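You operate a simulated robot arm through the tools that you are given. There is no shell and no other tool. Be economical: measure what you need, move in short steps, check, and stop when the job is done.

Carry out the task below with a simulated two-armed robot. There is one attempt and no reset: what you move stays moved.

## Task
Fit the thick washer under the brass nut on the angle bracket.
Fine: take the bracket out of the tray onto the bench; hold it while you work; nut back on tight. Set down upright: angle bracket.

It is judged by the outcome, as a careful person would: the job done as asked, and still so three seconds after it is handed in. It fails if anything else is knocked over, pushed out of place, dropped, spilled or broken.

## Robot
Two 7-joint arms with two-finger parallel grippers on one trunk, on a base that drives. Base frame: it is fixed to the floor where the robot stands at the start and does not move with it; the origin is under the middle of the robot, x ahead of it, y to its left, z up; the surface under the hand at the start is at about z = 0.85. Units: m, rad, N and s.
The left shoulder is at the start at [0.05, 0.165, 1.18], the right one opposite. With the tool pointing down near the work surface each hand reaches from about 0.2 to 0.68 m from the robot's upright axis, wherever it stands, measured 20 degrees to its own side. Places, roughly: coupler lever [0.9, -0.8, 0.9]; folding crank [0.9, 0.2, 1.2]; green pin [0.5, -1, 1]; hub nut [0.9, 0, 1]; inner leg [0.9, -1.3, 0.9]; inside of the metal tray [0.5, 0.1, 0.9]; lock handle [0.9, -0.5, 0.9]; orange end cap [0.75, -1.25, 0.75]; red dial knob [0.9, -0.4, 0.9]; silver bar [1, -1, 1]; sliding leg [1, -1.25, 1]; top of the assembly bench [0.7, -0.6, 0.8]; white end cap [0.75, -1.25, 0.75]. Payload 3.91 kg a hand.
The TCP of each hand is the grasp point between the finger pads, 0.03 m short of the fingertips. In the tool frame z runs along the fingers and y along their closing line. The gripper opens to 0.11 m. The fingers are 0.02 m wide and 0.01 m thick; the gripper's body (0.048 by 0.112 m) begins 0.055 m behind the TCP.
Orientation is told as [roll, pitch, yaw] about the base's x, y, z axes, in that order, counted from this pose: with the fingers straight down and closing along the base's y, the tool's x points along the base's -x, its y along +y and its z along -z.

## Interface
- The arms move only by the tool step_arm. It takes "left_motion", "right_motion" or both (then of equal length, played together; a hand with none holds still); each is a list of rows, each a list of 7 numbers: the shift along the tool's x, y, z in units of 200 mm (1.0 is 200 mm), then the turn, a rotation vector about the tool's x, y, z in units of 120 degrees (1.0 is 120 degrees), then the finger opening in m, from 0 to 0.11. In form: [[dx, dy, dz, ax, ay, az, fingers], ...]. A call has 1 to 20 rows; each row is the pose to reach, as a shift and turn from the pose commanded when the call began, along the tool's axes at that moment. A call with a number of a shift or a turn outside -1 to 1 is refused whole. Rows are played at 5 a second. More than 0.05 m and 0.15 rad between two rows, or a gripper value outside its range, and nothing of the call is played. Where a pose cannot be reached the arm comes as near as it can. A force on the tool above 40 N (or 10 N above the force at the start of the call, whichever is more), or a blocked arm, ends the call early, and 0.2 s more pass. The fingers move at their own pace (about 0.045 m/s each) and stop on an object; they squeeze with about 39 N. The grip force told is the motor's: it shows also when the fingers shut on nothing. Time passes only in rows, and 0.2 s behind the last, so rows that repeat a pose let the fingers close. The reply holds the time, the measured pose of the TCP, the force on the tool along the base axes, the opening and the grip force, in the units named above and with some noise, with the torque about the TCP (base axes, N m) and any sound that the robot's microphone picked up.
- Cameras (640 x 400 px; columns grow to the right, rows downward): "scene" is now at [0.1098, -0.0203, 1.3611]; the picture's right is [-0.33, -0.95, 0.00], its down [-0.56, 0.19, -0.81] and it looks along [0.76, -0.26, -0.59] (base axes); focal length 214 px, centre (320, 200). "left" rides on the left gripper at [0.073, -0.017, -0.103] in its tool frame; the picture's right is [0.23, 0.97, 0.00], its down [-0.76, 0.18, -0.62] and it looks along [-0.61, 0.14, 0.78] (tool axes); focal length 222 px, centre (320, 200). "right" rides on the right gripper at [0.072, 0.017, -0.103] in its tool frame; the picture's right is [-0.23, 0.97, 0.00], its down [-0.76, -0.18, -0.62] and it looks along [-0.61, -0.14, 0.78] (tool axes); focal length 222 px, centre (320, 200). There is no depth. A picture from a camera that has moved, and an enlarged one, comes with that camera's place and axes in the base frame and with its lens. The place of the scene camera against the robot may be out by one fixed shift of up to 0.018 m in any direction.
- grab_frame(camera): a new picture of that camera. The clock stands still meanwhile.
- slide_trunk(by): slides the trunk up (or, below 0, down) by that many m; the arms and the scene camera ride with it, the base frame stays. It gives what a move gives, with no picture.
- drive_base(legs): drives the robot by 1 to 6 legs, each [ahead, left, turn to the left] in m, m and rad, along the robot's own axes; the way and the turn of a leg run together, so that a leg with both is an arc; at most 1.5 m and 3.142 rad a leg. The arms and the cameras ride along, it lands a little off, and it stops where it bumps. It gives what a move gives.
- head_to(pan, tilt): turns the head with the scene camera to pan (to the left, within 1.396 rad either way) and tilt (down, from -0.506 to 1.204), counted from straight ahead of the robot. It gives what a move gives.
- zoom(camera, box): a new picture of the part [left, top, right, bottom] of that camera's present view, enlarged. The clock stands still meanwhile.
- finish_job(): hands the job in; it is judged then, once.

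Go step by step. Nothing tells you exact positions but the pictures and the camera data: compare them with the known pose of the tool, close in by small moves and look again before you grip or let go. The budget is 120 turns and 88 pictures, counting those below and the enlarged ones. Unless the task says otherwise, let go and move clear before handing in, and close with one line.

The tools are called after "Emit:" as a command line: name --argument value ..., lists and objects as JSON in quotes. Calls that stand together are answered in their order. step_arm: Moves the arms, as the interface text tells. Its arguments: {"type":"object","properties":{"left_motion":{"type":"array"},"right_motion":{"type":"array"}},"required":[]} The other tools are called the same way: slide_trunk (by) slides the trunk up or down; drive_base (legs) drives the base; head_to (pan, tilt) turns the head that bears the scene camera; grab_frame (camera) takes a picture; zoom (camera, box) takes an enlarged picture of a part of a camera's view; finish_job () hands the job in.

At the start:

```text
clock: 0.0
left_eef_pos: [0.4101, 0.0697, 1.1446]
left_tcp_rot: [-0.001, 0.0, 0.002]
left_ft_force: [-0.2, 0.5, 0.2]
left_torque: [-0.01, 0.01, 0.02]
left_grip_width: 0.1096
left_finger_force: 0.1
right_eef_pos: [0.3864, -0.2853, 1.1762]
right_tcp_rot: [-0.001, 0.0, 0.001]
right_ft_force: [0.2, -0.3, -1.2]
right_torque: [0.01, 0.0, -0.01]
right_grip_width: 0.1101
right_finger_force: 0.1
trunk travel left (down, up): [-0.4, 0.103]
robot x, y, heading: [0.0008, -0.0004, 0.002]
head pan, tilt: [-0.332, 0.634]
```

scene: 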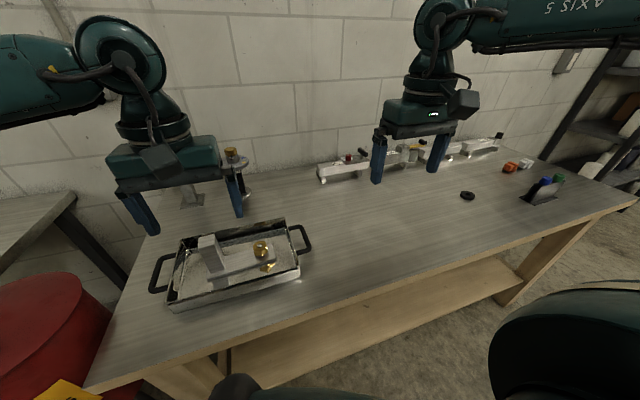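
right: 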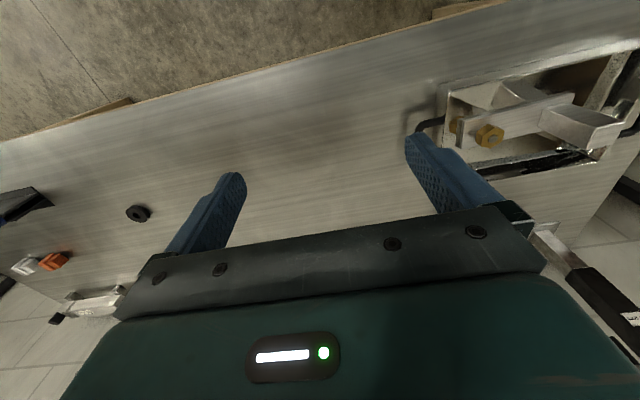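
left: 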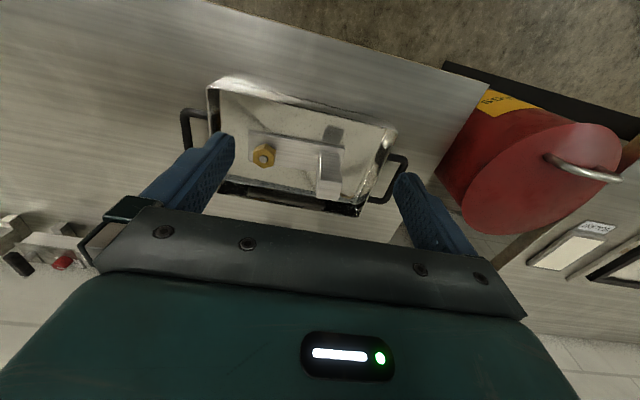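

I see a metal tray with an angle bracket carrying a brass nut, and a black washer on the bench to the right. I'll look closer at both first.

Emit:
zoom --camera "scene" --box '[140, 200, 320, 312]'

Emit:
zoom --camera "left" --box '[180, 70, 420, 220]'

Emit:
zoom --camera "scene" --box '[400, 120, 600, 245]'

```text
3.56 times, centred on (230, 256) of scene
camera zoom: at [0.1098, -0.0203, 1.3611], right [-0.33, -0.95, 0.0], down [-0.56, 0.19, -0.81], along [0.76, -0.26, -0.59], focal length 763 px, centre (640, 1)
```

zoom: 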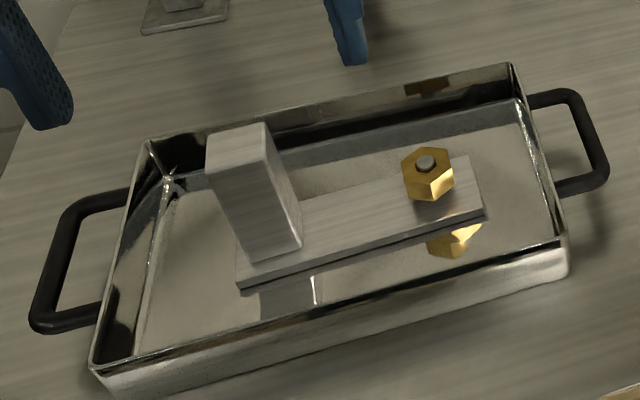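

```text
2.67 times, centred on (300, 145) of left
camera zoom: at [0.3388, 0.0512, 1.249], right [-0.23, 0.97, 0.0], down [0.76, 0.18, 0.62], along [0.61, 0.14, -0.78], focal length 592 px, centre (373, 347)
```

zoom: 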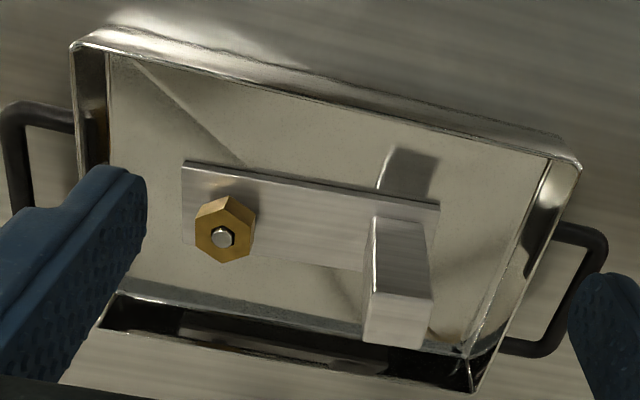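

```text
3.20 times, centred on (500, 182) of scene
camera zoom: at [0.1098, -0.0203, 1.3611], right [-0.33, -0.95, 0.0], down [-0.56, 0.19, -0.81], along [0.76, -0.26, -0.59], focal length 686 px, centre (-256, 256)
```

zoom: 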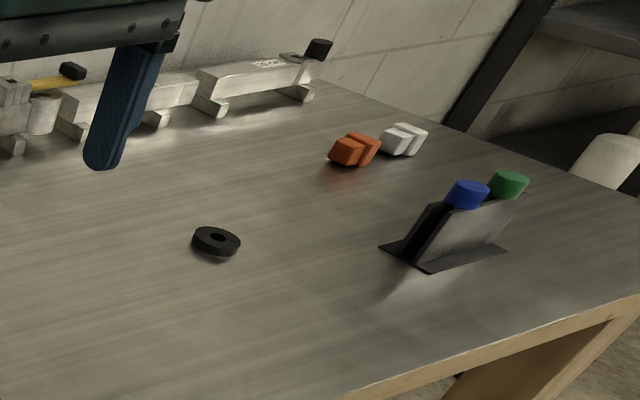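

The bracket lies flat in the tray, with its upright block at about (0.541, 0.112), top at z≈0.965, and the nut at about (0.55, -0.005). The washer is at about (0.59, -0.83). First I'll bring the left hand above the block.

Emit:
step_arm --left_motion '[[-0.13, 0.04, 0.085, 0, 0, -0.005, 0.11], [-0.26, 0.08, 0.17, 0, 0, -0.01, 0.11], [-0.39, 0.13, 0.255, 0, 0, -0.015, 0.11], [-0.52, 0.17, 0.34, 0, 0, -0.02, 0.11], [-0.655, 0.21, 0.425, 0, 0, -0.024, 0.11], [-0.655, 0.21, 0.425, 0, 0, -0.024, 0.11]]'

Emit:
grab_frame --camera "left"

Emit:
zoom --camera "scene" --box '[120, 130, 360, 312]'

```text
clock: 1.4
left_eef_pos: [0.5428, 0.1121, 1.058]
left_tcp_rot: [0.0, 0.0, 0.052]
left_ft_force: [0.0, 0.0, 0.0]
left_torque: [0.03, 0.03, 0.02]
left_grip_width: 0.1101
left_finger_force: 0.0
right_eef_pos: [0.3859, -0.286, 1.1766]
right_tcp_rot: [0.0, 0.001, 0.001]
right_ft_force: [-1.1, -0.1, 0.2]
right_torque: [0.0, 0.0, 0.0]
right_grip_width: 0.1098
right_finger_force: 0.1
trunk travel left (down, up): [-0.4, 0.103]
robot x, y, heading: [-0.0006, 0.003, -0.004]
head pan, tilt: [-0.332, 0.634]
```

```text
81 pictures are left
camera left: at [0.4712, 0.0905, 1.1623], right [-0.28, 0.96, 0.0], down [0.75, 0.22, 0.62], along [0.6, 0.17, -0.78], focal length 222 px, centre (320, 200)
```

left: 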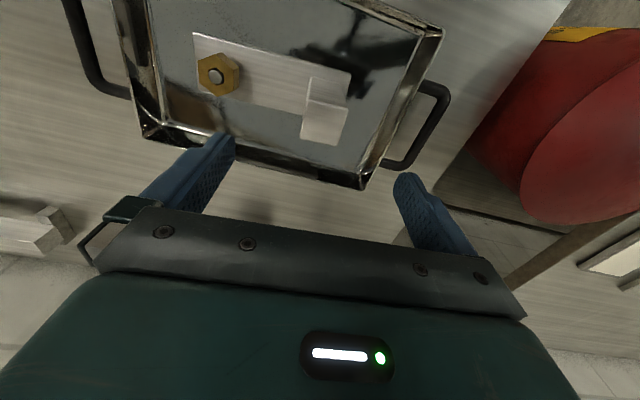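

```text
2.20 times, centred on (240, 221) of scene
camera zoom: at [0.1096, -0.0203, 1.3611], right [-0.33, -0.95, 0.0], down [-0.56, 0.19, -0.81], along [0.76, -0.26, -0.59], focal length 471 px, centre (496, 154)
```

zoom: 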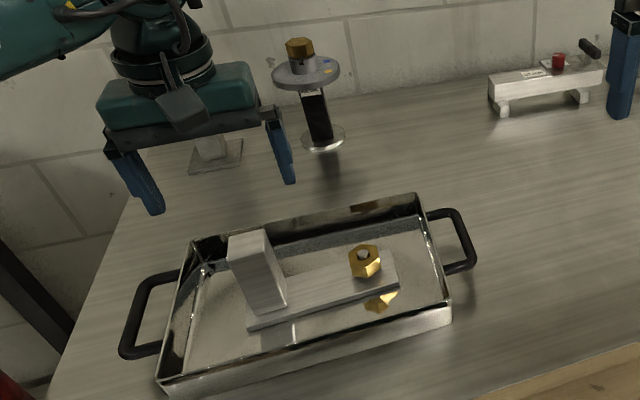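

The hand seems further out than the block, so I'll recheck the block position from this second viewpoint.

Emit:
zoom --camera "left" --box '[160, 10, 440, 185]'

```text
2.29 times, centred on (300, 98) of left
camera zoom: at [0.4712, 0.0905, 1.1623], right [-0.28, 0.96, 0.0], down [0.75, 0.22, 0.62], along [0.6, 0.17, -0.78], focal length 508 px, centre (366, 434)
```

zoom: 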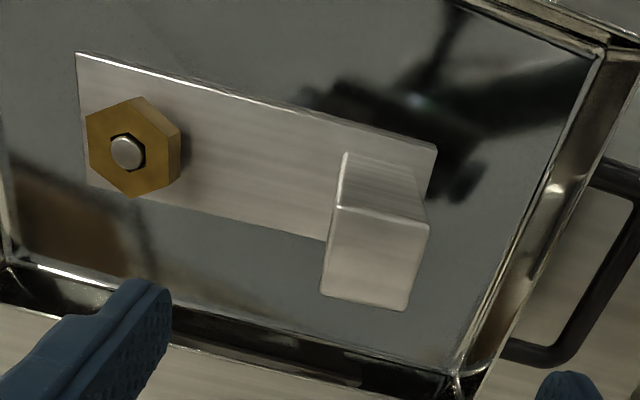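

Two views agree: the block centre is at (0.540, 0.112), top z 0.962, and the stud tip is at (0.545, -0.004, 0.898). I'll descend and close on the block.

Emit:
step_arm --left_motion '[[0.01, 0, 0.22, 0, 0, 0, 0.11], [0.01, 0, 0.44, 0, 0, 0, 0.11], [0.01, 0, 0.645, 0, 0, 0, 0.11], [0.01, 0, 0.645, 0, 0, 0, 0.11], [0.01, 0, 0.645, 0, 0, 0, 0.0], [0.01, 0, 0.645, 0, 0, 0, 0.0], [0.01, 0, 0.645, 0, 0, 0, 0.0], [0.01, 0, 0.645, 0, 0, 0, 0.0], [0.01, 0, 0.645, 0, 0, 0, 0.0], [0.01, 0, 0.645, 0, 0, 0, 0.0], [0.01, 0, 0.645, 0, 0, 0, 0.0]]'

Emit:
grab_frame --camera "scene"

```text
clock: 3.8
left_eef_pos: [0.5386, 0.1108, 0.9281]
left_tcp_rot: [0.001, 0.001, 0.052]
left_ft_force: [-0.2, 1.2, -0.4]
left_torque: [0.14, 0.04, -0.07]
left_grip_width: 0.0378
left_finger_force: 39.0
right_eef_pos: [0.3871, -0.2868, 1.1772]
right_tcp_rot: [0.0, -0.001, -0.001]
right_ft_force: [1.1, 0.3, -0.3]
right_torque: [-0.02, 0.01, 0.01]
right_grip_width: 0.11
right_finger_force: 0.0
trunk travel left (down, up): [-0.4, 0.103]
robot x, y, heading: [-0.0024, -0.0013, 0.003]
head pan, tilt: [-0.332, 0.634]
```

```text
78 pictures are left
camera scene: at [0.1099, -0.0202, 1.3611], right [-0.33, -0.95, 0.0], down [-0.56, 0.19, -0.81], along [0.76, -0.26, -0.59], focal length 214 px, centre (320, 200)
```

scene: 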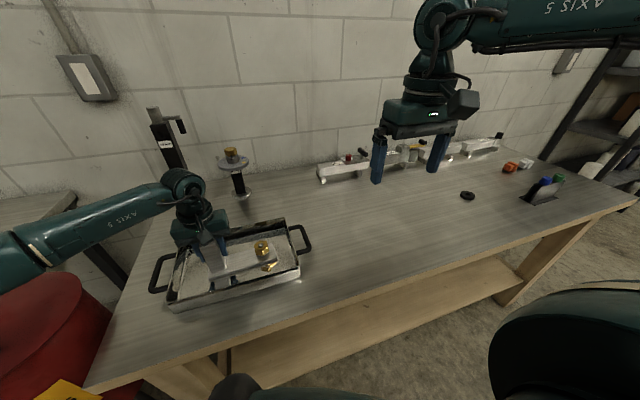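

Gripped at 0.038 m. I'll lift straight up 0.15 m and check the load.

Emit:
step_arm --left_motion '[[0, 0, -0.05, 0, 0, 0, 0], [0, 0, -0.15, 0, 0, 0, 0], [0, 0, -0.3, 0, 0, 0, 0], [0, 0, -0.45, 0, 0, 0, 0], [0, 0, -0.6, 0, 0, 0, 0], [0, 0, -0.75, 0, 0, 0, 0], [0, 0, -0.75, 0, 0, 0, 0]]'

Emit:
zoom --camera "scene" --box '[120, 130, 360, 312]'

Emit:
grab_frame --camera "left"

```text
clock: 5.4
left_eef_pos: [0.5416, 0.1093, 1.0808]
left_tcp_rot: [-0.001, 0.0, 0.05]
left_ft_force: [0.0, 0.7, -3.7]
left_torque: [0.16, 0.0, 0.0]
left_grip_width: 0.0379
left_finger_force: 38.9
right_eef_pos: [0.3865, -0.286, 1.178]
right_tcp_rot: [0.0, 0.0, -0.001]
right_ft_force: [-0.6, 0.5, -0.2]
right_torque: [0.01, 0.02, 0.02]
right_grip_width: 0.1101
right_finger_force: 0.1
trunk travel left (down, up): [-0.4, 0.103]
robot x, y, heading: [0.0011, -0.0049, -0.001]
head pan, tilt: [-0.332, 0.634]
```

```text
2.20 times, centred on (240, 221) of scene
camera zoom: at [0.1104, -0.0201, 1.361], right [-0.33, -0.95, 0.0], down [-0.56, 0.19, -0.81], along [0.76, -0.26, -0.59], focal length 471 px, centre (496, 154)
```

zoom: 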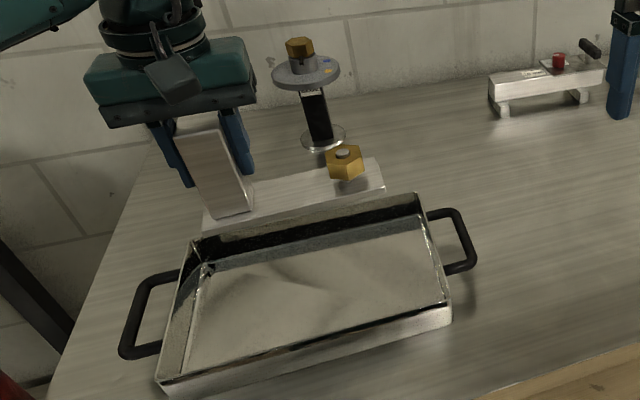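

```text
76 pictures are left
camera left: at [0.4708, 0.0881, 1.1858], right [-0.28, 0.96, 0.0], down [0.75, 0.22, 0.62], along [0.6, 0.17, -0.78], focal length 222 px, centre (320, 200)
```

left: 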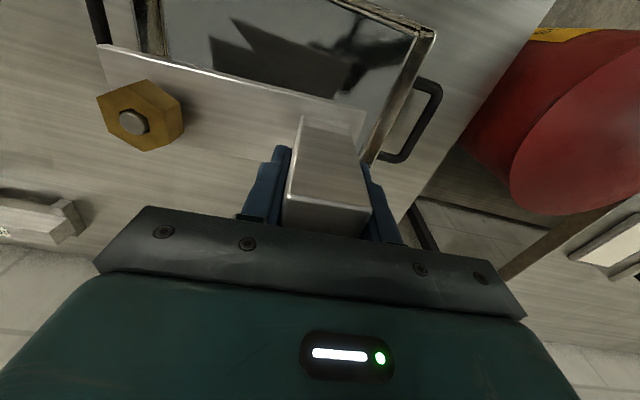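

The bracket is held level and weighs about 0.37 kg. Now I'll drive 0.6 m to the right, to a clear patch of bench near the washer.

Emit:
drive_base --legs '[[0, -0.6, 0]]'

Emit:
grab_frame --camera "scene"

Emit:
grab_frame --camera "right"

```text
clock: 11.1
left_eef_pos: [0.5423, -0.4812, 1.0827]
left_tcp_rot: [0.0, 0.001, 0.055]
left_ft_force: [0.5, 0.3, -3.2]
left_torque: [0.17, 0.0, -0.04]
left_grip_width: 0.0378
left_finger_force: 39.2
right_eef_pos: [0.3871, -0.877, 1.1766]
right_tcp_rot: [0.001, -0.002, 0.001]
right_ft_force: [-0.5, -0.2, 0.5]
right_torque: [0.01, 0.01, 0.03]
right_grip_width: 0.1102
right_finger_force: 0.0
trunk travel left (down, up): [-0.4, 0.103]
robot x, y, heading: [0.0009, -0.5942, -0.001]
head pan, tilt: [-0.332, 0.634]
```

```text
75 pictures are left
camera scene: at [0.1109, -0.6123, 1.3611], right [-0.32, -0.95, 0.0], down [-0.56, 0.19, -0.81], along [0.76, -0.26, -0.59], focal length 214 px, centre (320, 200)
```

scene: 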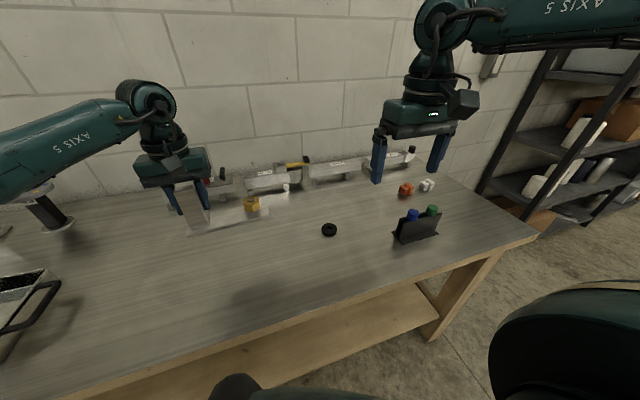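

```text
74 pictures are left
camera right: at [0.3151, -0.8603, 1.2797], right [0.23, 0.97, 0.0], down [0.76, -0.18, 0.62], along [0.61, -0.14, -0.78], focal length 222 px, centre (320, 200)
```

right: 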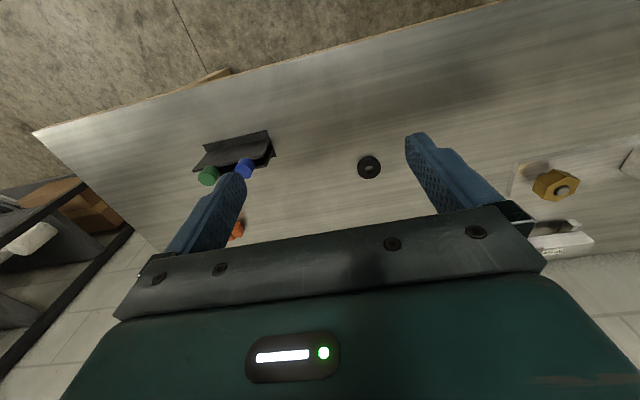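

The washer is at about (0.582, -0.811) and the bench below is clear. I'll lower the bracket to just above the bench around (0.50, -0.47).

Emit:
step_arm --left_motion '[[0.1, 0.03, 0.1, 0, 0, 0.013, 0], [0.21, 0.055, 0.25, 0, 0, 0.026, 0], [0.21, 0.055, 0.45, 0, 0, 0.026, 0], [0.21, 0.055, 0.6, 0, 0, 0.026, 0], [0.21, 0.055, 0.7, 0, 0, 0.026, 0], [0.21, 0.055, 0.7, 0, 0, 0.026, 0]]'

Emit:
grab_frame --camera "scene"

```text
clock: 12.5
left_eef_pos: [0.5014, -0.4714, 0.9407]
left_tcp_rot: [0.0, 0.0, -0.001]
left_ft_force: [0.6, 0.2, -3.4]
left_torque: [0.18, 0.02, -0.01]
left_grip_width: 0.0379
left_finger_force: 39.1
right_eef_pos: [0.388, -0.878, 1.1759]
right_tcp_rot: [0.0, -0.001, 0.003]
right_ft_force: [1.1, -0.5, 1.3]
right_torque: [-0.01, 0.02, -0.04]
right_grip_width: 0.1099
right_finger_force: 0.1
trunk travel left (down, up): [-0.4, 0.103]
robot x, y, heading: [-0.0009, -0.5904, 0.005]
head pan, tilt: [-0.332, 0.634]
```

```text
73 pictures are left
camera scene: at [0.1108, -0.6122, 1.3611], right [-0.32, -0.95, 0.0], down [-0.56, 0.19, -0.81], along [0.76, -0.26, -0.59], focal length 214 px, centre (320, 200)
```

scene: 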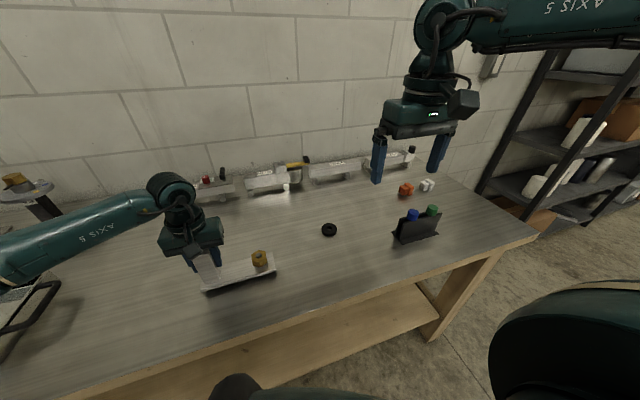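

Nearly down; I'll lower by millimetre steps until contact shows in the force.

Emit:
step_arm --left_motion '[[0, 0, 0.03, 0, 0, 0, 0], [0, 0, 0.05, 0, 0, 0, 0], [0, 0, 0.06, 0, 0, 0, 0], [0, 0, 0.07, 0, 0, 0, 0], [0, 0, 0.07, 0, 0, 0, 0]]'

```text
clock: 13.7
left_eef_pos: [0.5005, -0.4722, 0.9277]
left_tcp_rot: [0.002, 0.001, 0.001]
left_ft_force: [-0.6, 1.1, -4.5]
left_torque: [0.15, -0.01, 0.0]
left_grip_width: 0.0378
left_finger_force: 39.5
right_eef_pos: [0.3879, -0.8777, 1.176]
right_tcp_rot: [0.0, 0.0, 0.001]
right_ft_force: [0.1, -0.1, -0.3]
right_torque: [0.01, 0.01, -0.01]
right_grip_width: 0.1099
right_finger_force: 0.0
trunk travel left (down, up): [-0.4, 0.103]
robot x, y, heading: [0.001, -0.5924, 0.003]
head pan, tilt: [-0.332, 0.634]
```

Emit:
step_arm --left_motion '[[0, 0, 0.005, 0, 0, 0, 0], [0, 0, 0.01, 0, 0, 0, 0], [0, 0, 0.015, 0, 0, 0, 0], [0, 0, 0.02, 0, 0, 0, 0], [0, 0, 0.02, 0, 0, 0, 0]]'

Emit:
zoom --camera "scene" --box '[150, 210, 350, 335]'

```text
clock: 14.9
left_eef_pos: [0.4993, -0.4733, 0.9245]
left_tcp_rot: [0.0, -0.001, 0.001]
left_ft_force: [1.0, 1.6, 5.4]
left_torque: [0.25, 0.22, -0.12]
left_grip_width: 0.0377
left_finger_force: 38.8
right_eef_pos: [0.3864, -0.8777, 1.177]
right_tcp_rot: [0.001, 0.0, 0.002]
right_ft_force: [-0.5, -1.1, -1.0]
right_torque: [0.03, 0.02, 0.01]
right_grip_width: 0.1099
right_finger_force: 0.0
trunk travel left (down, up): [-0.4, 0.103]
robot x, y, heading: [-0.0015, -0.5921, 0.001]
head pan, tilt: [-0.332, 0.634]
```

```text
3.20 times, centred on (250, 272) of scene
camera zoom: at [0.1102, -0.6121, 1.3613], right [-0.32, -0.95, 0.0], down [-0.56, 0.19, -0.81], along [0.76, -0.26, -0.59], focal length 686 px, centre (544, -32)
```

zoom: 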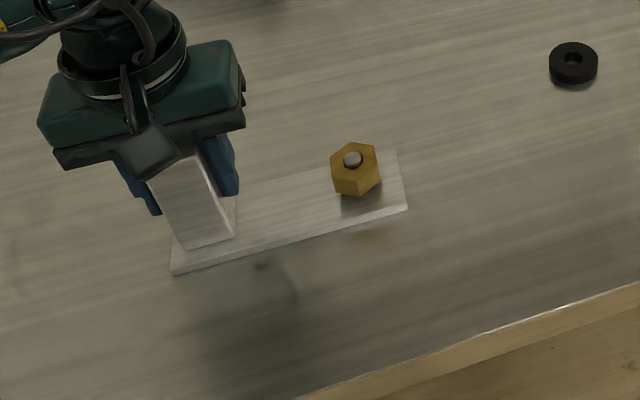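

The bracket rests on the bench (force reversed to +5 N). I'll release it, rise, and turn the hand to regrip across x, so that the left hand can lean away from the nut.

Emit:
step_arm --left_motion '[[0, 0, 0, 0, 0, 0, 0.11], [0, 0, 0, 0, 0, 0, 0.11], [0, 0, 0, 0, 0, 0, 0.11], [0, 0, 0, 0, 0, 0, 0.11], [0, 0, -0.2, 0, 0, 0, 0.11], [0, 0, -0.4, 0, 0, 0, 0.11], [0, 0, -0.6, 0, 0, 0, 0.11], [0, 0, -0.65, 0, 0, 0.07, 0.11], [0, 0, -0.65, 0, 0, 0.14, 0.11], [0, 0, -0.65, 0, 0, 0.21, 0.11], [0, 0, -0.65, 0, 0, 0.28, 0.11], [0, 0, -0.65, 0, 0, 0.35, 0.11], [0, 0, -0.65, 0, 0, 0.42, 0.11], [0, 0, -0.65, 0, 0, 0.49, 0.11], [0, 0, -0.65, 0, 0, 0.56, 0.11], [0, 0, -0.65, 0, 0, 0.63, 0.11], [0, 0, -0.65, 0, 0, 0.69, 0.11], [0, 0, -0.65, 0, 0, 0.75, 0.11], [0, 0, -0.65, 0, 0, 0.75, 0.11]]'

Emit:
grab_frame --camera "scene"

Emit:
grab_frame --camera "left"

```text
clock: 18.9
left_eef_pos: [0.3434, -0.4742, 1.051]
left_tcp_rot: [0.049, -0.077, -1.372]
left_ft_force: [0.7, -0.2, 0.7]
left_torque: [-0.04, -0.01, 0.0]
left_grip_width: 0.11
left_finger_force: 0.1
left hand out of reach, approached as far as the arm can: row 14, 15, 16, 17, 18, 19
right_eef_pos: [0.3871, -0.8773, 1.1778]
right_tcp_rot: [0.002, -0.002, 0.002]
right_ft_force: [0.5, 0.3, -0.1]
right_torque: [-0.03, -0.05, -0.02]
right_grip_width: 0.1101
right_finger_force: 0.1
trunk travel left (down, up): [-0.4, 0.103]
robot x, y, heading: [-0.0031, -0.5939, -0.003]
head pan, tilt: [-0.332, 0.634]
```

```text
71 pictures are left
camera scene: at [0.1098, -0.6116, 1.3612], right [-0.32, -0.95, 0.0], down [-0.56, 0.19, -0.81], along [0.76, -0.26, -0.59], focal length 214 px, centre (320, 200)
```

scene: 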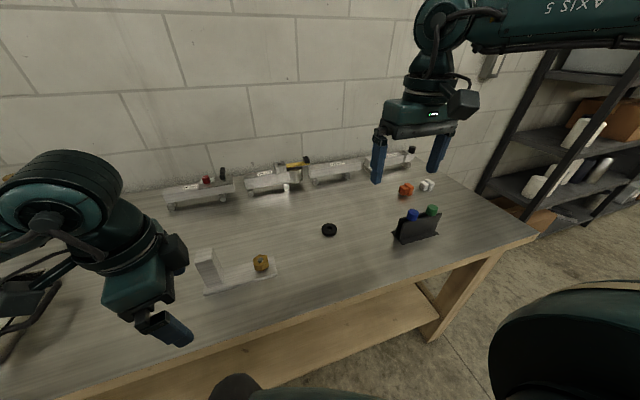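

```text
70 pictures are left
camera left: at [0.3064, -0.4001, 1.1484], right [0.91, 0.42, 0.03], down [0.28, -0.67, 0.69], along [0.31, -0.62, -0.72], focal length 222 px, centre (320, 200)
```

left: 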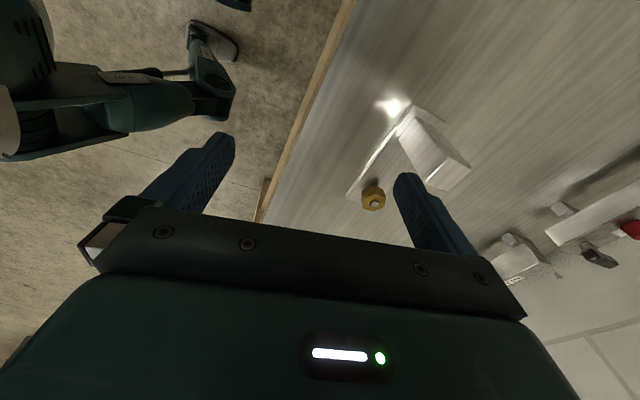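

Yaw -90° is out of the left arm's reach. New plan: return to yaw 0, regrip, and turn the bracket about 50° so its plate points away to the right. Then I can hold it with the hand leaning back towards the robot. First I'll undo the turn.

Emit:
step_arm --left_motion '[[0, 0, 0, 0, 0, -0.07, 0.11], [0, 0, 0, 0, 0, -0.14, 0.11], [0, 0, 0, 0, 0, -0.21, 0.11], [0, 0, 0, 0, 0, -0.28, 0.11], [0, 0, 0, 0, 0, -0.35, 0.11], [0, 0, 0, 0, 0, -0.42, 0.11], [0, 0, 0, 0, 0, -0.49, 0.11], [0, 0, 0, 0, 0, -0.56, 0.11], [0, 0, 0, 0, 0, -0.63, 0.11], [0, 0, 0, 0, 0, -0.69, 0.11], [0, 0, 0, 0, 0, -0.75, 0.11], [0, 0, 0, 0, 0, -0.75, 0.11]]'

Emit:
grab_frame --camera "left"

```text
clock: 21.5
left_eef_pos: [0.3415, -0.4805, 1.0499]
left_tcp_rot: [-0.078, -0.047, 0.207]
left_ft_force: [-0.6, -0.1, 0.6]
left_torque: [-0.02, 0.01, 0.02]
left_grip_width: 0.11
left_finger_force: 0.1
right_eef_pos: [0.3873, -0.8771, 1.1765]
right_tcp_rot: [0.0, 0.001, 0.003]
right_ft_force: [-1.0, 0.2, 0.6]
right_torque: [-0.01, -0.03, 0.04]
right_grip_width: 0.11
right_finger_force: 0.0
trunk travel left (down, up): [-0.4, 0.103]
robot x, y, heading: [0.0011, -0.5913, 0.003]
head pan, tilt: [-0.332, 0.634]
```

```text
69 pictures are left
camera left: at [0.2683, -0.505, 1.1519], right [-0.42, 0.9, -0.09], down [0.67, 0.37, 0.64], along [0.61, 0.21, -0.76], focal length 222 px, centre (320, 200)
```

left: 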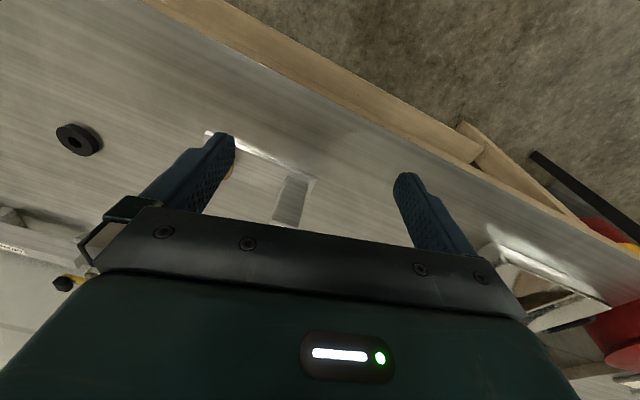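

The command snapped to the reached pose, so I'll correct explicitly back to above the block with zero turn.

Emit:
step_arm --left_motion '[[-0.2, -0.03, 0.012, -0.01, 0.006, 0.025, 0.11], [-0.4, -0.06, 0.024, -0.02, 0.012, 0.05, 0.11], [-0.6, -0.09, 0.036, -0.03, 0.018, 0.075, 0.11], [-0.784, -0.122, 0.047, -0.037, 0.022, 0.099, 0.11], [-0.784, -0.122, 0.047, -0.037, 0.022, 0.099, 0.11]]'

Emit:
grab_frame --camera "left"

```text
clock: 22.7
left_eef_pos: [0.5009, -0.4737, 1.0496]
left_tcp_rot: [0.005, -0.007, -0.007]
left_ft_force: [0.1, 0.6, -0.1]
left_torque: [-0.02, 0.01, -0.01]
left_grip_width: 0.1102
left_finger_force: 0.0
right_eef_pos: [0.3885, -0.8773, 1.1775]
right_tcp_rot: [0.0, 0.001, 0.002]
right_ft_force: [-1.1, 0.4, -0.4]
right_torque: [0.06, 0.02, 0.0]
right_grip_width: 0.1098
right_finger_force: 0.1
trunk travel left (down, up): [-0.4, 0.103]
robot x, y, heading: [0.0007, -0.5948, 0.004]
head pan, tilt: [-0.332, 0.634]
```

```text
68 pictures are left
camera left: at [0.4268, -0.491, 1.1535], right [-0.22, 0.98, 0.0], down [0.76, 0.17, 0.63], along [0.61, 0.14, -0.78], focal length 222 px, centre (320, 200)
```

left: 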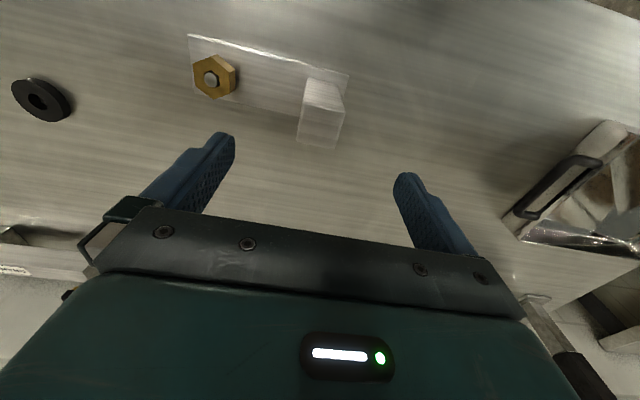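

Back above the block and square to it. I'll descend, grip and lift 25 mm.

Emit:
step_arm --left_motion '[[0, 0, 0.2, 0.002, 0.003, -0.003, 0.11], [0, 0, 0.42, 0.002, 0.003, -0.003, 0.11], [0, 0, 0.61, 0.002, 0.003, -0.003, 0.11], [0, 0, 0.61, 0.002, 0.003, -0.003, 0.11], [0, 0, 0.61, 0.002, 0.003, -0.003, 0], [0, 0, 0.61, 0.002, 0.003, -0.003, 0], [0, 0, 0.61, 0.002, 0.003, -0.003, 0], [0, 0, 0.61, 0.002, 0.003, -0.003, 0], [0, 0, 0.61, 0.002, 0.003, -0.003, 0], [0, 0, 0.61, 0.002, 0.003, -0.003, 0], [0, 0, 0.55, 0.002, 0.003, -0.003, 0], [0, 0, 0.48, 0.002, 0.003, -0.003, 0], [0, 0, 0.48, 0.002, 0.003, -0.003, 0]]'

```text
clock: 25.5
left_eef_pos: [0.5017, -0.4723, 0.9539]
left_tcp_rot: [0.001, -0.002, 0.002]
left_ft_force: [-0.2, -0.7, -3.8]
left_torque: [0.18, -0.01, 0.0]
left_grip_width: 0.0377
left_finger_force: 38.9
right_eef_pos: [0.3871, -0.8771, 1.1774]
right_tcp_rot: [0.0, -0.001, 0.002]
right_ft_force: [0.1, 0.7, 0.0]
right_torque: [-0.02, 0.01, 0.0]
right_grip_width: 0.1097
right_finger_force: 0.2
trunk travel left (down, up): [-0.4, 0.103]
robot x, y, heading: [0.0058, -0.5917, -0.001]
head pan, tilt: [-0.332, 0.634]
```

Holding it. Now I'll turn it +50° and move it to (0.44, -0.52).

Emit:
step_arm --left_motion '[[0.04, -0.03, 0, 0, 0, -0.055, 0], [0.08, -0.06, 0, 0, 0, -0.11, 0], [0.12, -0.09, 0, 0, 0, -0.165, 0], [0.16, -0.12, 0, 0, 0, -0.22, 0], [0.2, -0.15, 0, 0, 0, -0.275, 0], [0.24, -0.18, 0, 0, 0, -0.33, 0], [0.28, -0.21, 0, 0, 0, -0.38, 0], [0.31, -0.24, 0, 0, 0, -0.417, 0], [0.31, -0.24, 0, 0, 0, -0.417, 0]]'

Emit:
grab_frame --camera "scene"

```text
clock: 27.5
left_eef_pos: [0.4404, -0.5213, 0.9532]
left_tcp_rot: [-0.001, -0.004, 0.875]
left_ft_force: [0.1, -0.3, -2.8]
left_torque: [0.12, 0.11, -0.01]
left_grip_width: 0.0376
left_finger_force: 38.5
right_eef_pos: [0.3872, -0.8792, 1.1759]
right_tcp_rot: [0.001, -0.001, 0.0]
right_ft_force: [-1.2, -0.1, 0.8]
right_torque: [0.0, 0.03, -0.01]
right_grip_width: 0.1098
right_finger_force: 0.1
trunk travel left (down, up): [-0.4, 0.103]
robot x, y, heading: [-0.0014, -0.5925, -0.003]
head pan, tilt: [-0.332, 0.634]
```

```text
67 pictures are left
camera scene: at [0.1109, -0.6121, 1.3611], right [-0.32, -0.95, 0.0], down [-0.56, 0.19, -0.81], along [0.76, -0.26, -0.59], focal length 214 px, centre (320, 200)
```

scene: 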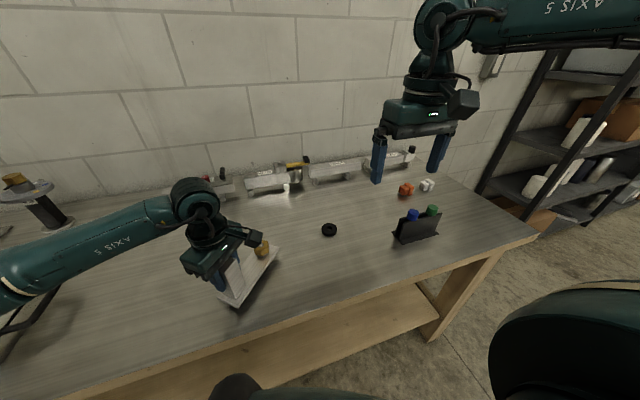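

The turn works. I'll add 10° more and lower it to the bench.

Emit:
step_arm --left_motion '[[0, 0, 0.03, 0, 0, -0.04, 0], [0, 0, 0.06, 0, 0, -0.083, 0], [0, 0, 0.1, 0, 0, -0.083, 0], [0, 0, 0.125, 0, 0, -0.083, 0], [0, 0, 0.135, 0, 0, -0.083, 0], [0, 0, 0.142, 0, 0, -0.083, 0], [0, 0, 0.148, 0, 0, -0.083, 0], [0, 0, 0.148, 0, 0, -0.083, 0]]'

```text
clock: 29.3
left_eef_pos: [0.4398, -0.5207, 0.9277]
left_tcp_rot: [-0.009, -0.004, 1.05]
left_ft_force: [1.8, 3.2, 33.9]
left_torque: [0.67, 1.04, -0.06]
left_grip_width: 0.0376
left_finger_force: 38.8
right_eef_pos: [0.3849, -0.8789, 1.1774]
right_tcp_rot: [0.001, -0.003, 0.001]
right_ft_force: [0.8, 0.1, -0.2]
right_torque: [-0.01, -0.03, 0.01]
right_grip_width: 0.1098
right_finger_force: 0.0
trunk travel left (down, up): [-0.4, 0.103]
robot x, y, heading: [-0.0018, -0.594, 0.002]
head pan, tilt: [-0.332, 0.634]
```

Firmly on the bench; I'll ease off 2 mm, release, rise, and swing the hand 90° to the other pair of block faces (yaw ≈ -30°).

Emit:
step_arm --left_motion '[[0, 0, -0.012, 0, 0, 0, 0], [0, 0, -0.012, 0, 0, 0, 0.11], [0, 0, -0.012, 0, 0, 0, 0.11], [0, 0, -0.012, 0, 0, 0, 0.11], [0, 0, -0.012, 0, 0, 0, 0.11], [0, 0, -0.2, 0, 0, 0, 0.11], [0, 0, -0.4, 0, 0, 0, 0.11], [0, 0, -0.6, 0, 0, 0, 0.11], [0, 0, -0.6, 0, 0, 0.07, 0.11], [0, 0, -0.6, 0, 0, 0.14, 0.11], [0, 0, -0.6, 0, 0, 0.21, 0.11], [0, 0, -0.6, 0, 0, 0.28, 0.11], [0, 0, -0.6, 0, 0, 0.35, 0.11], [0, 0, -0.6, 0, 0, 0.42, 0.11], [0, 0, -0.6, 0, 0, 0.49, 0.11], [0, 0, -0.6, 0, 0, 0.56, 0.11], [0, 0, -0.6, 0, 0, 0.63, 0.11], [0, 0, -0.6, 0, 0, 0.69, 0.11], [0, 0, -0.6, 0, 0, 0.75, 0.11], [0, 0, -0.6, 0, 0, 0.75, 0.11]]'

Emit:
grab_frame --camera "left"

Emit:
grab_frame --camera "scene"

```text
clock: 33.5
left_eef_pos: [0.4398, -0.5203, 1.0447]
left_tcp_rot: [0.002, -0.001, -0.525]
left_ft_force: [0.0, 1.0, -0.2]
left_torque: [-0.03, 0.0, 0.01]
left_grip_width: 0.1099
left_finger_force: 0.1
right_eef_pos: [0.3876, -0.8774, 1.1777]
right_tcp_rot: [0.002, 0.0, 0.002]
right_ft_force: [0.1, 0.3, -1.4]
right_torque: [0.01, 0.0, 0.04]
right_grip_width: 0.1099
right_finger_force: 0.1
trunk travel left (down, up): [-0.4, 0.103]
robot x, y, heading: [0.0053, -0.5949, 0.004]
head pan, tilt: [-0.332, 0.634]
```

```text
66 pictures are left
camera left: at [0.3682, -0.4996, 1.1481], right [0.29, 0.96, 0.0], down [0.75, -0.23, 0.63], along [0.6, -0.18, -0.78], focal length 222 px, centre (320, 200)
```

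left: 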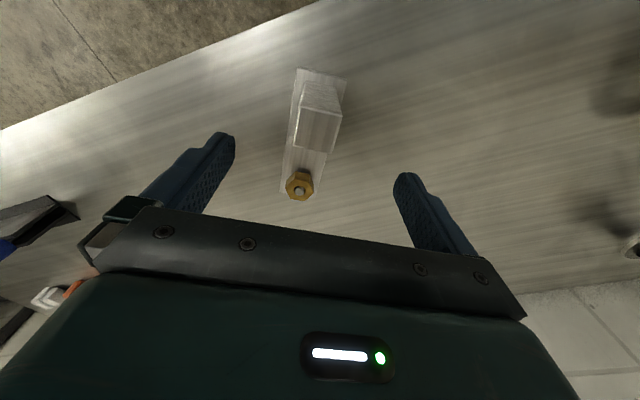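

```text
65 pictures are left
camera scene: at [0.1106, -0.6122, 1.3611], right [-0.32, -0.95, 0.0], down [-0.56, 0.19, -0.81], along [0.76, -0.26, -0.59], focal length 214 px, centre (320, 200)
```

scene: 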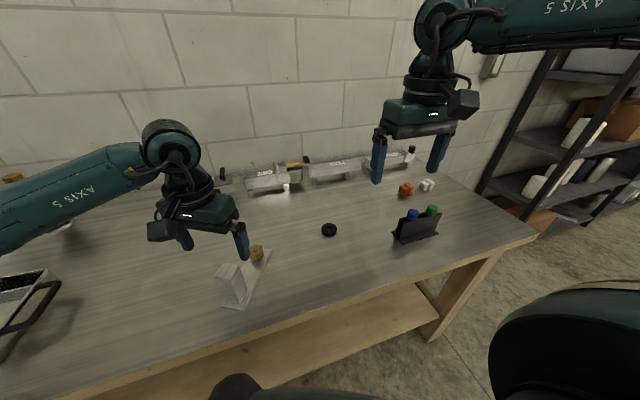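

Yaw -30° is reached and the hand straddles the block. Now I'll lean the hand back 40° at height to check that it is reachable.

Emit:
step_arm --left_motion '[[0, 0, 0, 0, -0.055, 0, 0.11], [0, 0, 0, 0, -0.11, 0, 0.11], [0, 0, 0, 0, -0.165, 0, 0.11], [0, 0, 0, 0, -0.22, 0, 0.11], [0, 0, 0, 0, -0.275, 0, 0.11], [0, 0, 0, 0, -0.333, 0, 0.11], [0, 0, 0, 0, -0.333, 0, 0.11]]'

Emit:
grab_frame --camera "left"

Emit:
zoom --camera "scene" --box '[120, 150, 360, 320]'

```text
clock: 35.1
left_eef_pos: [0.4403, -0.5212, 1.0441]
left_tcp_rot: [0.003, -0.701, -0.527]
left_ft_force: [0.0, -0.2, 0.0]
left_torque: [-0.03, 0.02, 0.02]
left_grip_width: 0.1098
left_finger_force: 0.1
right_eef_pos: [0.3867, -0.8774, 1.1768]
right_tcp_rot: [0.0, 0.0, 0.002]
right_ft_force: [0.4, -0.6, -0.1]
right_torque: [0.0, 0.0, -0.03]
right_grip_width: 0.1099
right_finger_force: 0.1
trunk travel left (down, up): [-0.4, 0.103]
robot x, y, heading: [-0.0006, -0.5899, 0.002]
head pan, tilt: [-0.332, 0.634]
```

```text
64 pictures are left
camera left: at [0.3256, -0.4757, 1.0772], right [0.34, 0.93, -0.14], down [0.24, 0.06, 0.97], along [0.91, -0.36, -0.21], focal length 222 px, centre (320, 200)
```

left: 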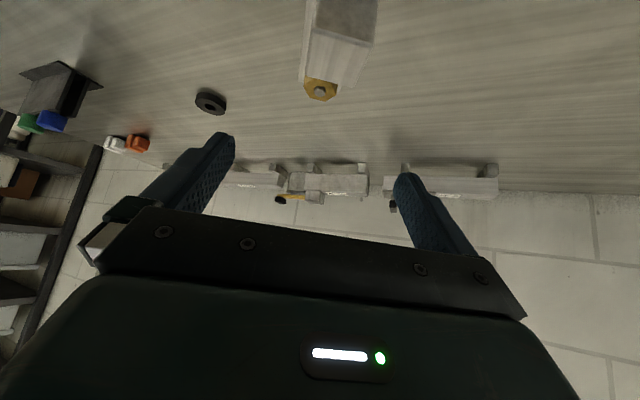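

```text
2.35 times, centred on (240, 235) of scene
camera zoom: at [0.1107, -0.6123, 1.3611], right [-0.32, -0.95, 0.0], down [-0.56, 0.19, -0.81], along [0.76, -0.26, -0.59], focal length 505 px, centre (508, 118)
```

zoom: 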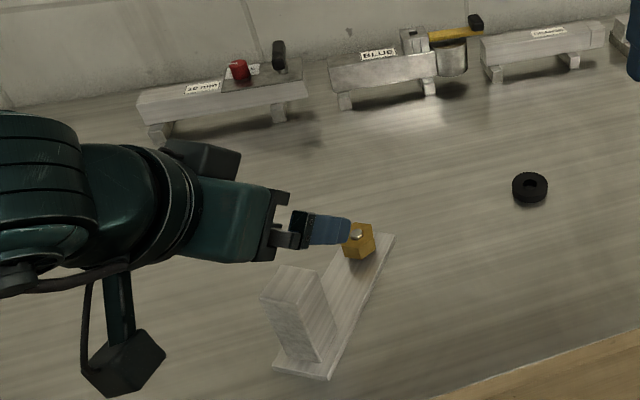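

Reachable. I'll lower straight down to the block and close.

Emit:
step_arm --left_motion '[[0.12, 0, 0.143, 0, 0, 0, 0.11], [0.24, 0, 0.286, 0, 0, 0, 0.11], [0.32, 0, 0.381, 0, 0, 0, 0.11], [0.373, 0, 0.445, 0, 0, 0, 0.11], [0.373, 0, 0.445, 0, 0, 0, 0.11], [0.373, 0, 0.445, 0, 0, 0, 0], [0.373, 0, 0.445, 0, 0, 0, 0], [0.373, 0, 0.445, 0, 0, 0, 0], [0.373, 0, 0.445, 0, 0, 0, 0], [0.373, 0, 0.445, 0, 0, 0, 0], [0.373, 0, 0.445, 0, 0, 0, 0], [0.373, 0, 0.445, 0, 0, 0, 0]]'

Emit:
zoom --camera "scene" --box '[120, 150, 360, 320]'

Emit:
grab_frame --camera "left"

```text
clock: 37.7
left_eef_pos: [0.4385, -0.5222, 0.9293]
left_tcp_rot: [0.002, -0.7, -0.525]
left_ft_force: [-0.6, -0.8, 0.9]
left_torque: [-0.03, 0.27, -0.02]
left_grip_width: 0.0376
left_finger_force: 39.0
right_eef_pos: [0.3874, -0.8783, 1.1778]
right_tcp_rot: [0.001, -0.001, 0.001]
right_ft_force: [0.5, -0.1, 0.5]
right_torque: [0.0, -0.01, 0.02]
right_grip_width: 0.1098
right_finger_force: 0.0
trunk travel left (down, up): [-0.4, 0.103]
robot x, y, heading: [-0.0005, -0.5922, 0.005]
head pan, tilt: [-0.332, 0.634]
```

```text
2.35 times, centred on (240, 235) of scene
camera zoom: at [0.1105, -0.6123, 1.3611], right [-0.32, -0.95, 0.0], down [-0.56, 0.19, -0.81], along [0.76, -0.26, -0.59], focal length 505 px, centre (508, 118)
```

zoom: 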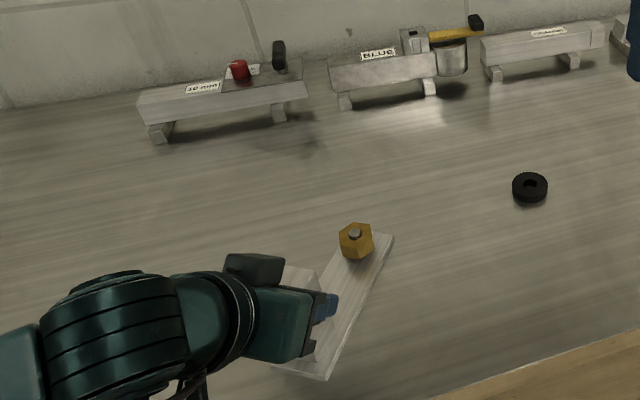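

```text
61 pictures are left
camera left: at [0.3256, -0.4761, 0.9619], right [0.34, 0.93, -0.14], down [0.25, 0.06, 0.97], along [0.91, -0.36, -0.21], focal length 222 px, centre (320, 200)
```

left: 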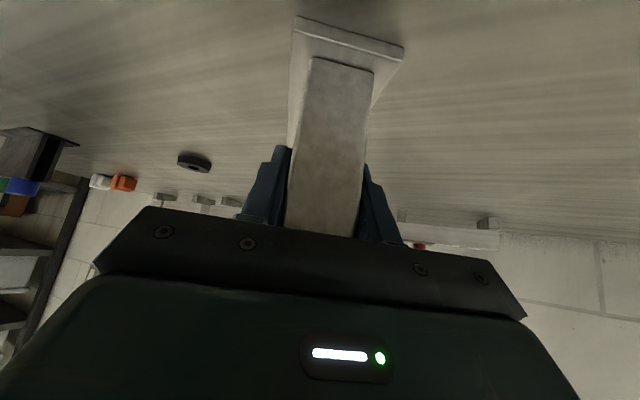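

The left hand holds the bracket firmly, leaning back and clear of the nut, which should be at about (0.540, -0.580). Now I'll bring the right hand above it.

Emit:
step_arm --right_motion '[[-0.15, 0.19, 0.06, 0, 0, 0, 0.11], [-0.3, 0.38, 0.12, 0, 0, 0, 0.11], [-0.45, 0.57, 0.18, 0, 0, 0, 0.11], [-0.6, 0.76, 0.24, 0, 0, 0, 0.11], [-0.765, 0.95, 0.3, 0, 0, 0, 0.11], [-0.765, 0.95, 0.3, 0, 0, 0, 0.11]]'

Emit:
step_arm --right_motion '[[0, 0.18, 0, 0, 0, 0, 0.11], [0, 0.36, 0.1, 0, 0, 0, 0.11], [0, 0.54, 0.2, 0, 0, 0, 0.11], [0, 0.54, 0.3, 0, 0, 0, 0.11], [0, 0.54, 0.3, 0, 0, 0, 0.11]]'

Emit:
grab_frame --camera "right"

Emit:
grab_frame --camera "scene"

```text
refused: row 5 steps farther than a row can; nothing moved
```

```text
clock: 38.9
left_eef_pos: [0.441, -0.5222, 0.9299]
left_tcp_rot: [0.004, -0.7, -0.524]
left_ft_force: [-0.2, 0.0, 1.6]
left_torque: [0.03, 0.38, -0.02]
left_grip_width: 0.0378
left_finger_force: 38.7
right_eef_pos: [0.3873, -0.769, 1.1166]
right_tcp_rot: [0.001, -0.001, 0.003]
right_ft_force: [-0.3, -1.1, -0.3]
right_torque: [-0.03, -0.03, -0.01]
right_grip_width: 0.1101
right_finger_force: 0.0
trunk travel left (down, up): [-0.4, 0.103]
robot x, y, heading: [-0.0016, -0.5908, -0.0]
head pan, tilt: [-0.332, 0.634]
```

```text
60 pictures are left
camera right: at [0.3134, -0.7513, 1.2198], right [0.23, 0.97, 0.0], down [0.76, -0.18, 0.62], along [0.61, -0.14, -0.78], focal length 222 px, centre (320, 200)
```

right: 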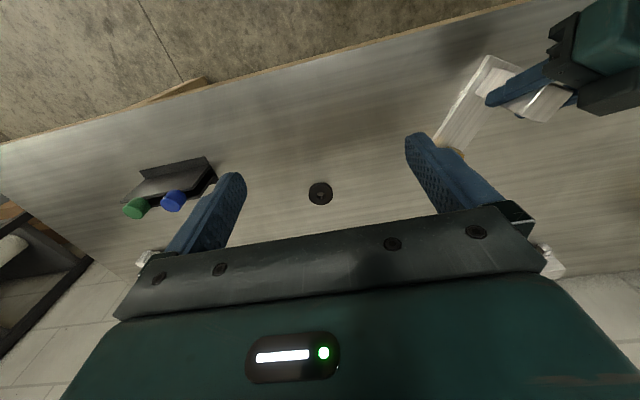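

```text
59 pictures are left
camera scene: at [0.1105, -0.6122, 1.3611], right [-0.32, -0.95, 0.0], down [-0.56, 0.19, -0.81], along [0.76, -0.26, -0.59], focal length 214 px, centre (320, 200)
```

scene: 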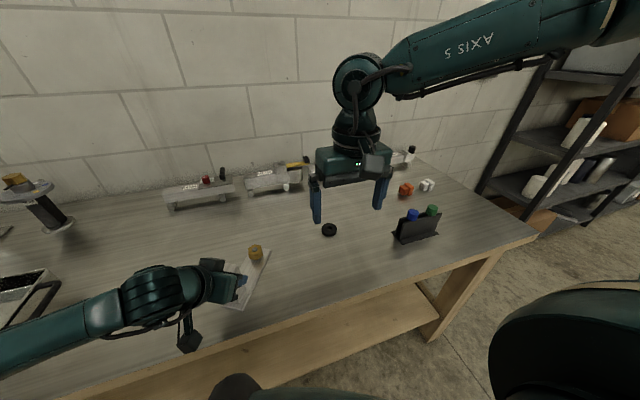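

First part was refused, so I'm at (0.387, -0.769). Moving on to above the nut.

Emit:
step_arm --right_motion '[[-0.15, 0.1, 0.03, 0, 0, 0, 0.11], [-0.3, 0.22, 0.06, 0, 0, 0, 0.11], [-0.45, 0.38, 0.12, 0, 0, 0, 0.11], [-0.6, 0.54, 0.18, 0, 0, 0, 0.11], [-0.7, 0.72, 0.24, 0, 0, 0, 0.11], [-0.74, 0.85, 0.3, 0, 0, 0, 0.11], [-0.765, 0.945, 0.3, 0, 0, 0, 0.11], [-0.765, 0.945, 0.3, 0, 0, 0, 0.11]]'

Emit:
grab_frame --camera "right"

```text
clock: 40.7
left_eef_pos: [0.4404, -0.522, 0.9285]
left_tcp_rot: [0.004, -0.699, -0.524]
left_ft_force: [1.4, -0.2, 2.6]
left_torque: [-0.04, 0.21, 0.0]
left_grip_width: 0.0379
left_finger_force: 39.4
right_eef_pos: [0.4595, -0.7214, 1.0712]
right_tcp_rot: [-0.001, -0.002, 0.002]
right_ft_force: [-0.3, 0.7, 0.1]
right_torque: [0.01, 0.0, 0.0]
right_grip_width: 0.1101
right_finger_force: 0.0
right hand out of reach, approached as far as the arm can: row 3, 4, 5, 6, 7, 8
trunk travel left (down, up): [-0.4, 0.103]
robot x, y, heading: [-0.0011, -0.5927, 0.003]
head pan, tilt: [-0.332, 0.634]
```

```text
58 pictures are left
camera right: at [0.3864, -0.7025, 1.1742], right [0.23, 0.97, 0.0], down [0.76, -0.18, 0.62], along [0.61, -0.14, -0.78], focal length 222 px, centre (320, 200)
```

right: 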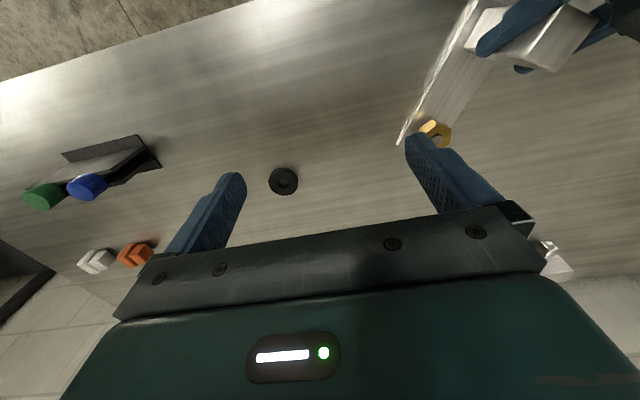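

The right arm stuck short at (0.46, -0.72), perhaps at a joint limit. I'll probe moving in y alone with a slight yaw change.

Emit:
step_arm --right_motion '[[0, 0.1, 0, 0, 0, 0.05, 0.11], [0, 0.2, 0, 0, 0, 0.1, 0.11], [0, 0.35, 0, 0, 0, 0.15, 0.11], [0, 0.5, 0, 0, 0, 0.2, 0.11], [0, 0.65, 0, 0, 0, 0.2, 0.11]]'

Emit:
grab_frame --camera "scene"

```text
clock: 41.9
left_eef_pos: [0.4403, -0.5208, 0.9297]
left_tcp_rot: [0.003, -0.701, -0.524]
left_ft_force: [0.0, 0.5, 2.6]
left_torque: [-0.16, -0.05, 0.05]
left_grip_width: 0.0377
left_finger_force: 39.6
right_eef_pos: [0.4134, -0.6954, 1.0781]
right_tcp_rot: [0.002, 0.001, -0.418]
right_ft_force: [-0.5, 0.9, -0.4]
right_torque: [0.03, -0.01, -0.01]
right_grip_width: 0.11
right_finger_force: 0.0
right hand out of reach, approached as far as the arm can: row 1, 2, 3, 4, 5
trunk travel left (down, up): [-0.4, 0.103]
robot x, y, heading: [-0.0021, -0.5921, -0.005]
head pan, tilt: [-0.332, 0.634]
```

```text
57 pictures are left
camera scene: at [0.1104, -0.6121, 1.3611], right [-0.32, -0.95, 0.0], down [-0.56, 0.19, -0.81], along [0.76, -0.26, -0.59], focal length 214 px, centre (320, 200)
```

scene: 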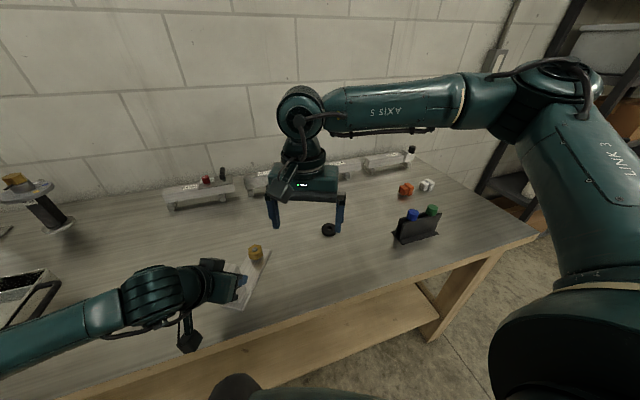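

I'll try another route: extend forward in x first, then move inward at lower height.

Emit:
step_arm --right_motion '[[-0.1, -0.1, 0.05, 0, 0, -0.05, 0.11], [-0.25, -0.2, 0.1, 0, 0, -0.1, 0.11], [-0.4, -0.25, 0.15, 0, 0, -0.15, 0.11], [-0.55, -0.3, 0.2, 0, 0, -0.2, 0.11], [-0.65, -0.32, 0.25, 0, 0, -0.2, 0.11], [-0.65, -0.32, 0.25, 0, 0, -0.2, 0.11]]'

```text
clock: 43.3
left_eef_pos: [0.4395, -0.521, 0.9297]
left_tcp_rot: [0.003, -0.699, -0.524]
left_ft_force: [-0.2, 0.0, 2.7]
left_torque: [-0.13, -0.01, 0.03]
left_grip_width: 0.0378
left_finger_force: 39.0
right_eef_pos: [0.5047, -0.8084, 1.0299]
right_tcp_rot: [0.0, 0.002, 0.001]
right_ft_force: [-0.7, -0.6, 0.4]
right_torque: [-0.01, 0.03, 0.0]
right_grip_width: 0.1101
right_finger_force: 0.0
trunk travel left (down, up): [-0.4, 0.103]
robot x, y, heading: [-0.0016, -0.5917, 0.003]
head pan, tilt: [-0.332, 0.634]
```

Emit:
step_arm --right_motion '[[-0.1, 0.15, 0, 0, 0, 0, 0.11], [-0.175, 0.32, 0, 0, 0, 0, 0.11], [-0.175, 0.5, 0, 0, 0, 0, 0.11], [-0.175, 0.68, 0, 0, 0, 0, 0.11], [-0.175, 0.85, 0, 0, 0, 0, 0.11], [-0.175, 0.99, 0, 0, 0, 0, 0.11]]'

```text
clock: 44.7
left_eef_pos: [0.4411, -0.5211, 0.9291]
left_tcp_rot: [0.004, -0.701, -0.523]
left_ft_force: [-0.2, -0.1, 2.0]
left_torque: [-0.19, -0.05, 0.0]
left_grip_width: 0.0383
left_finger_force: 39.1
right_eef_pos: [0.466, -0.7271, 1.0518]
right_tcp_rot: [0.001, -0.003, 0.001]
right_ft_force: [-0.2, -0.1, -0.5]
right_torque: [0.01, 0.02, 0.02]
right_grip_width: 0.1102
right_finger_force: 0.1
right hand out of reach, approached as far as the arm can: row 2, 3, 4, 5, 6
trunk travel left (down, up): [-0.4, 0.103]
robot x, y, heading: [-0.0003, -0.5934, 0.002]
head pan, tilt: [-0.332, 0.634]
```

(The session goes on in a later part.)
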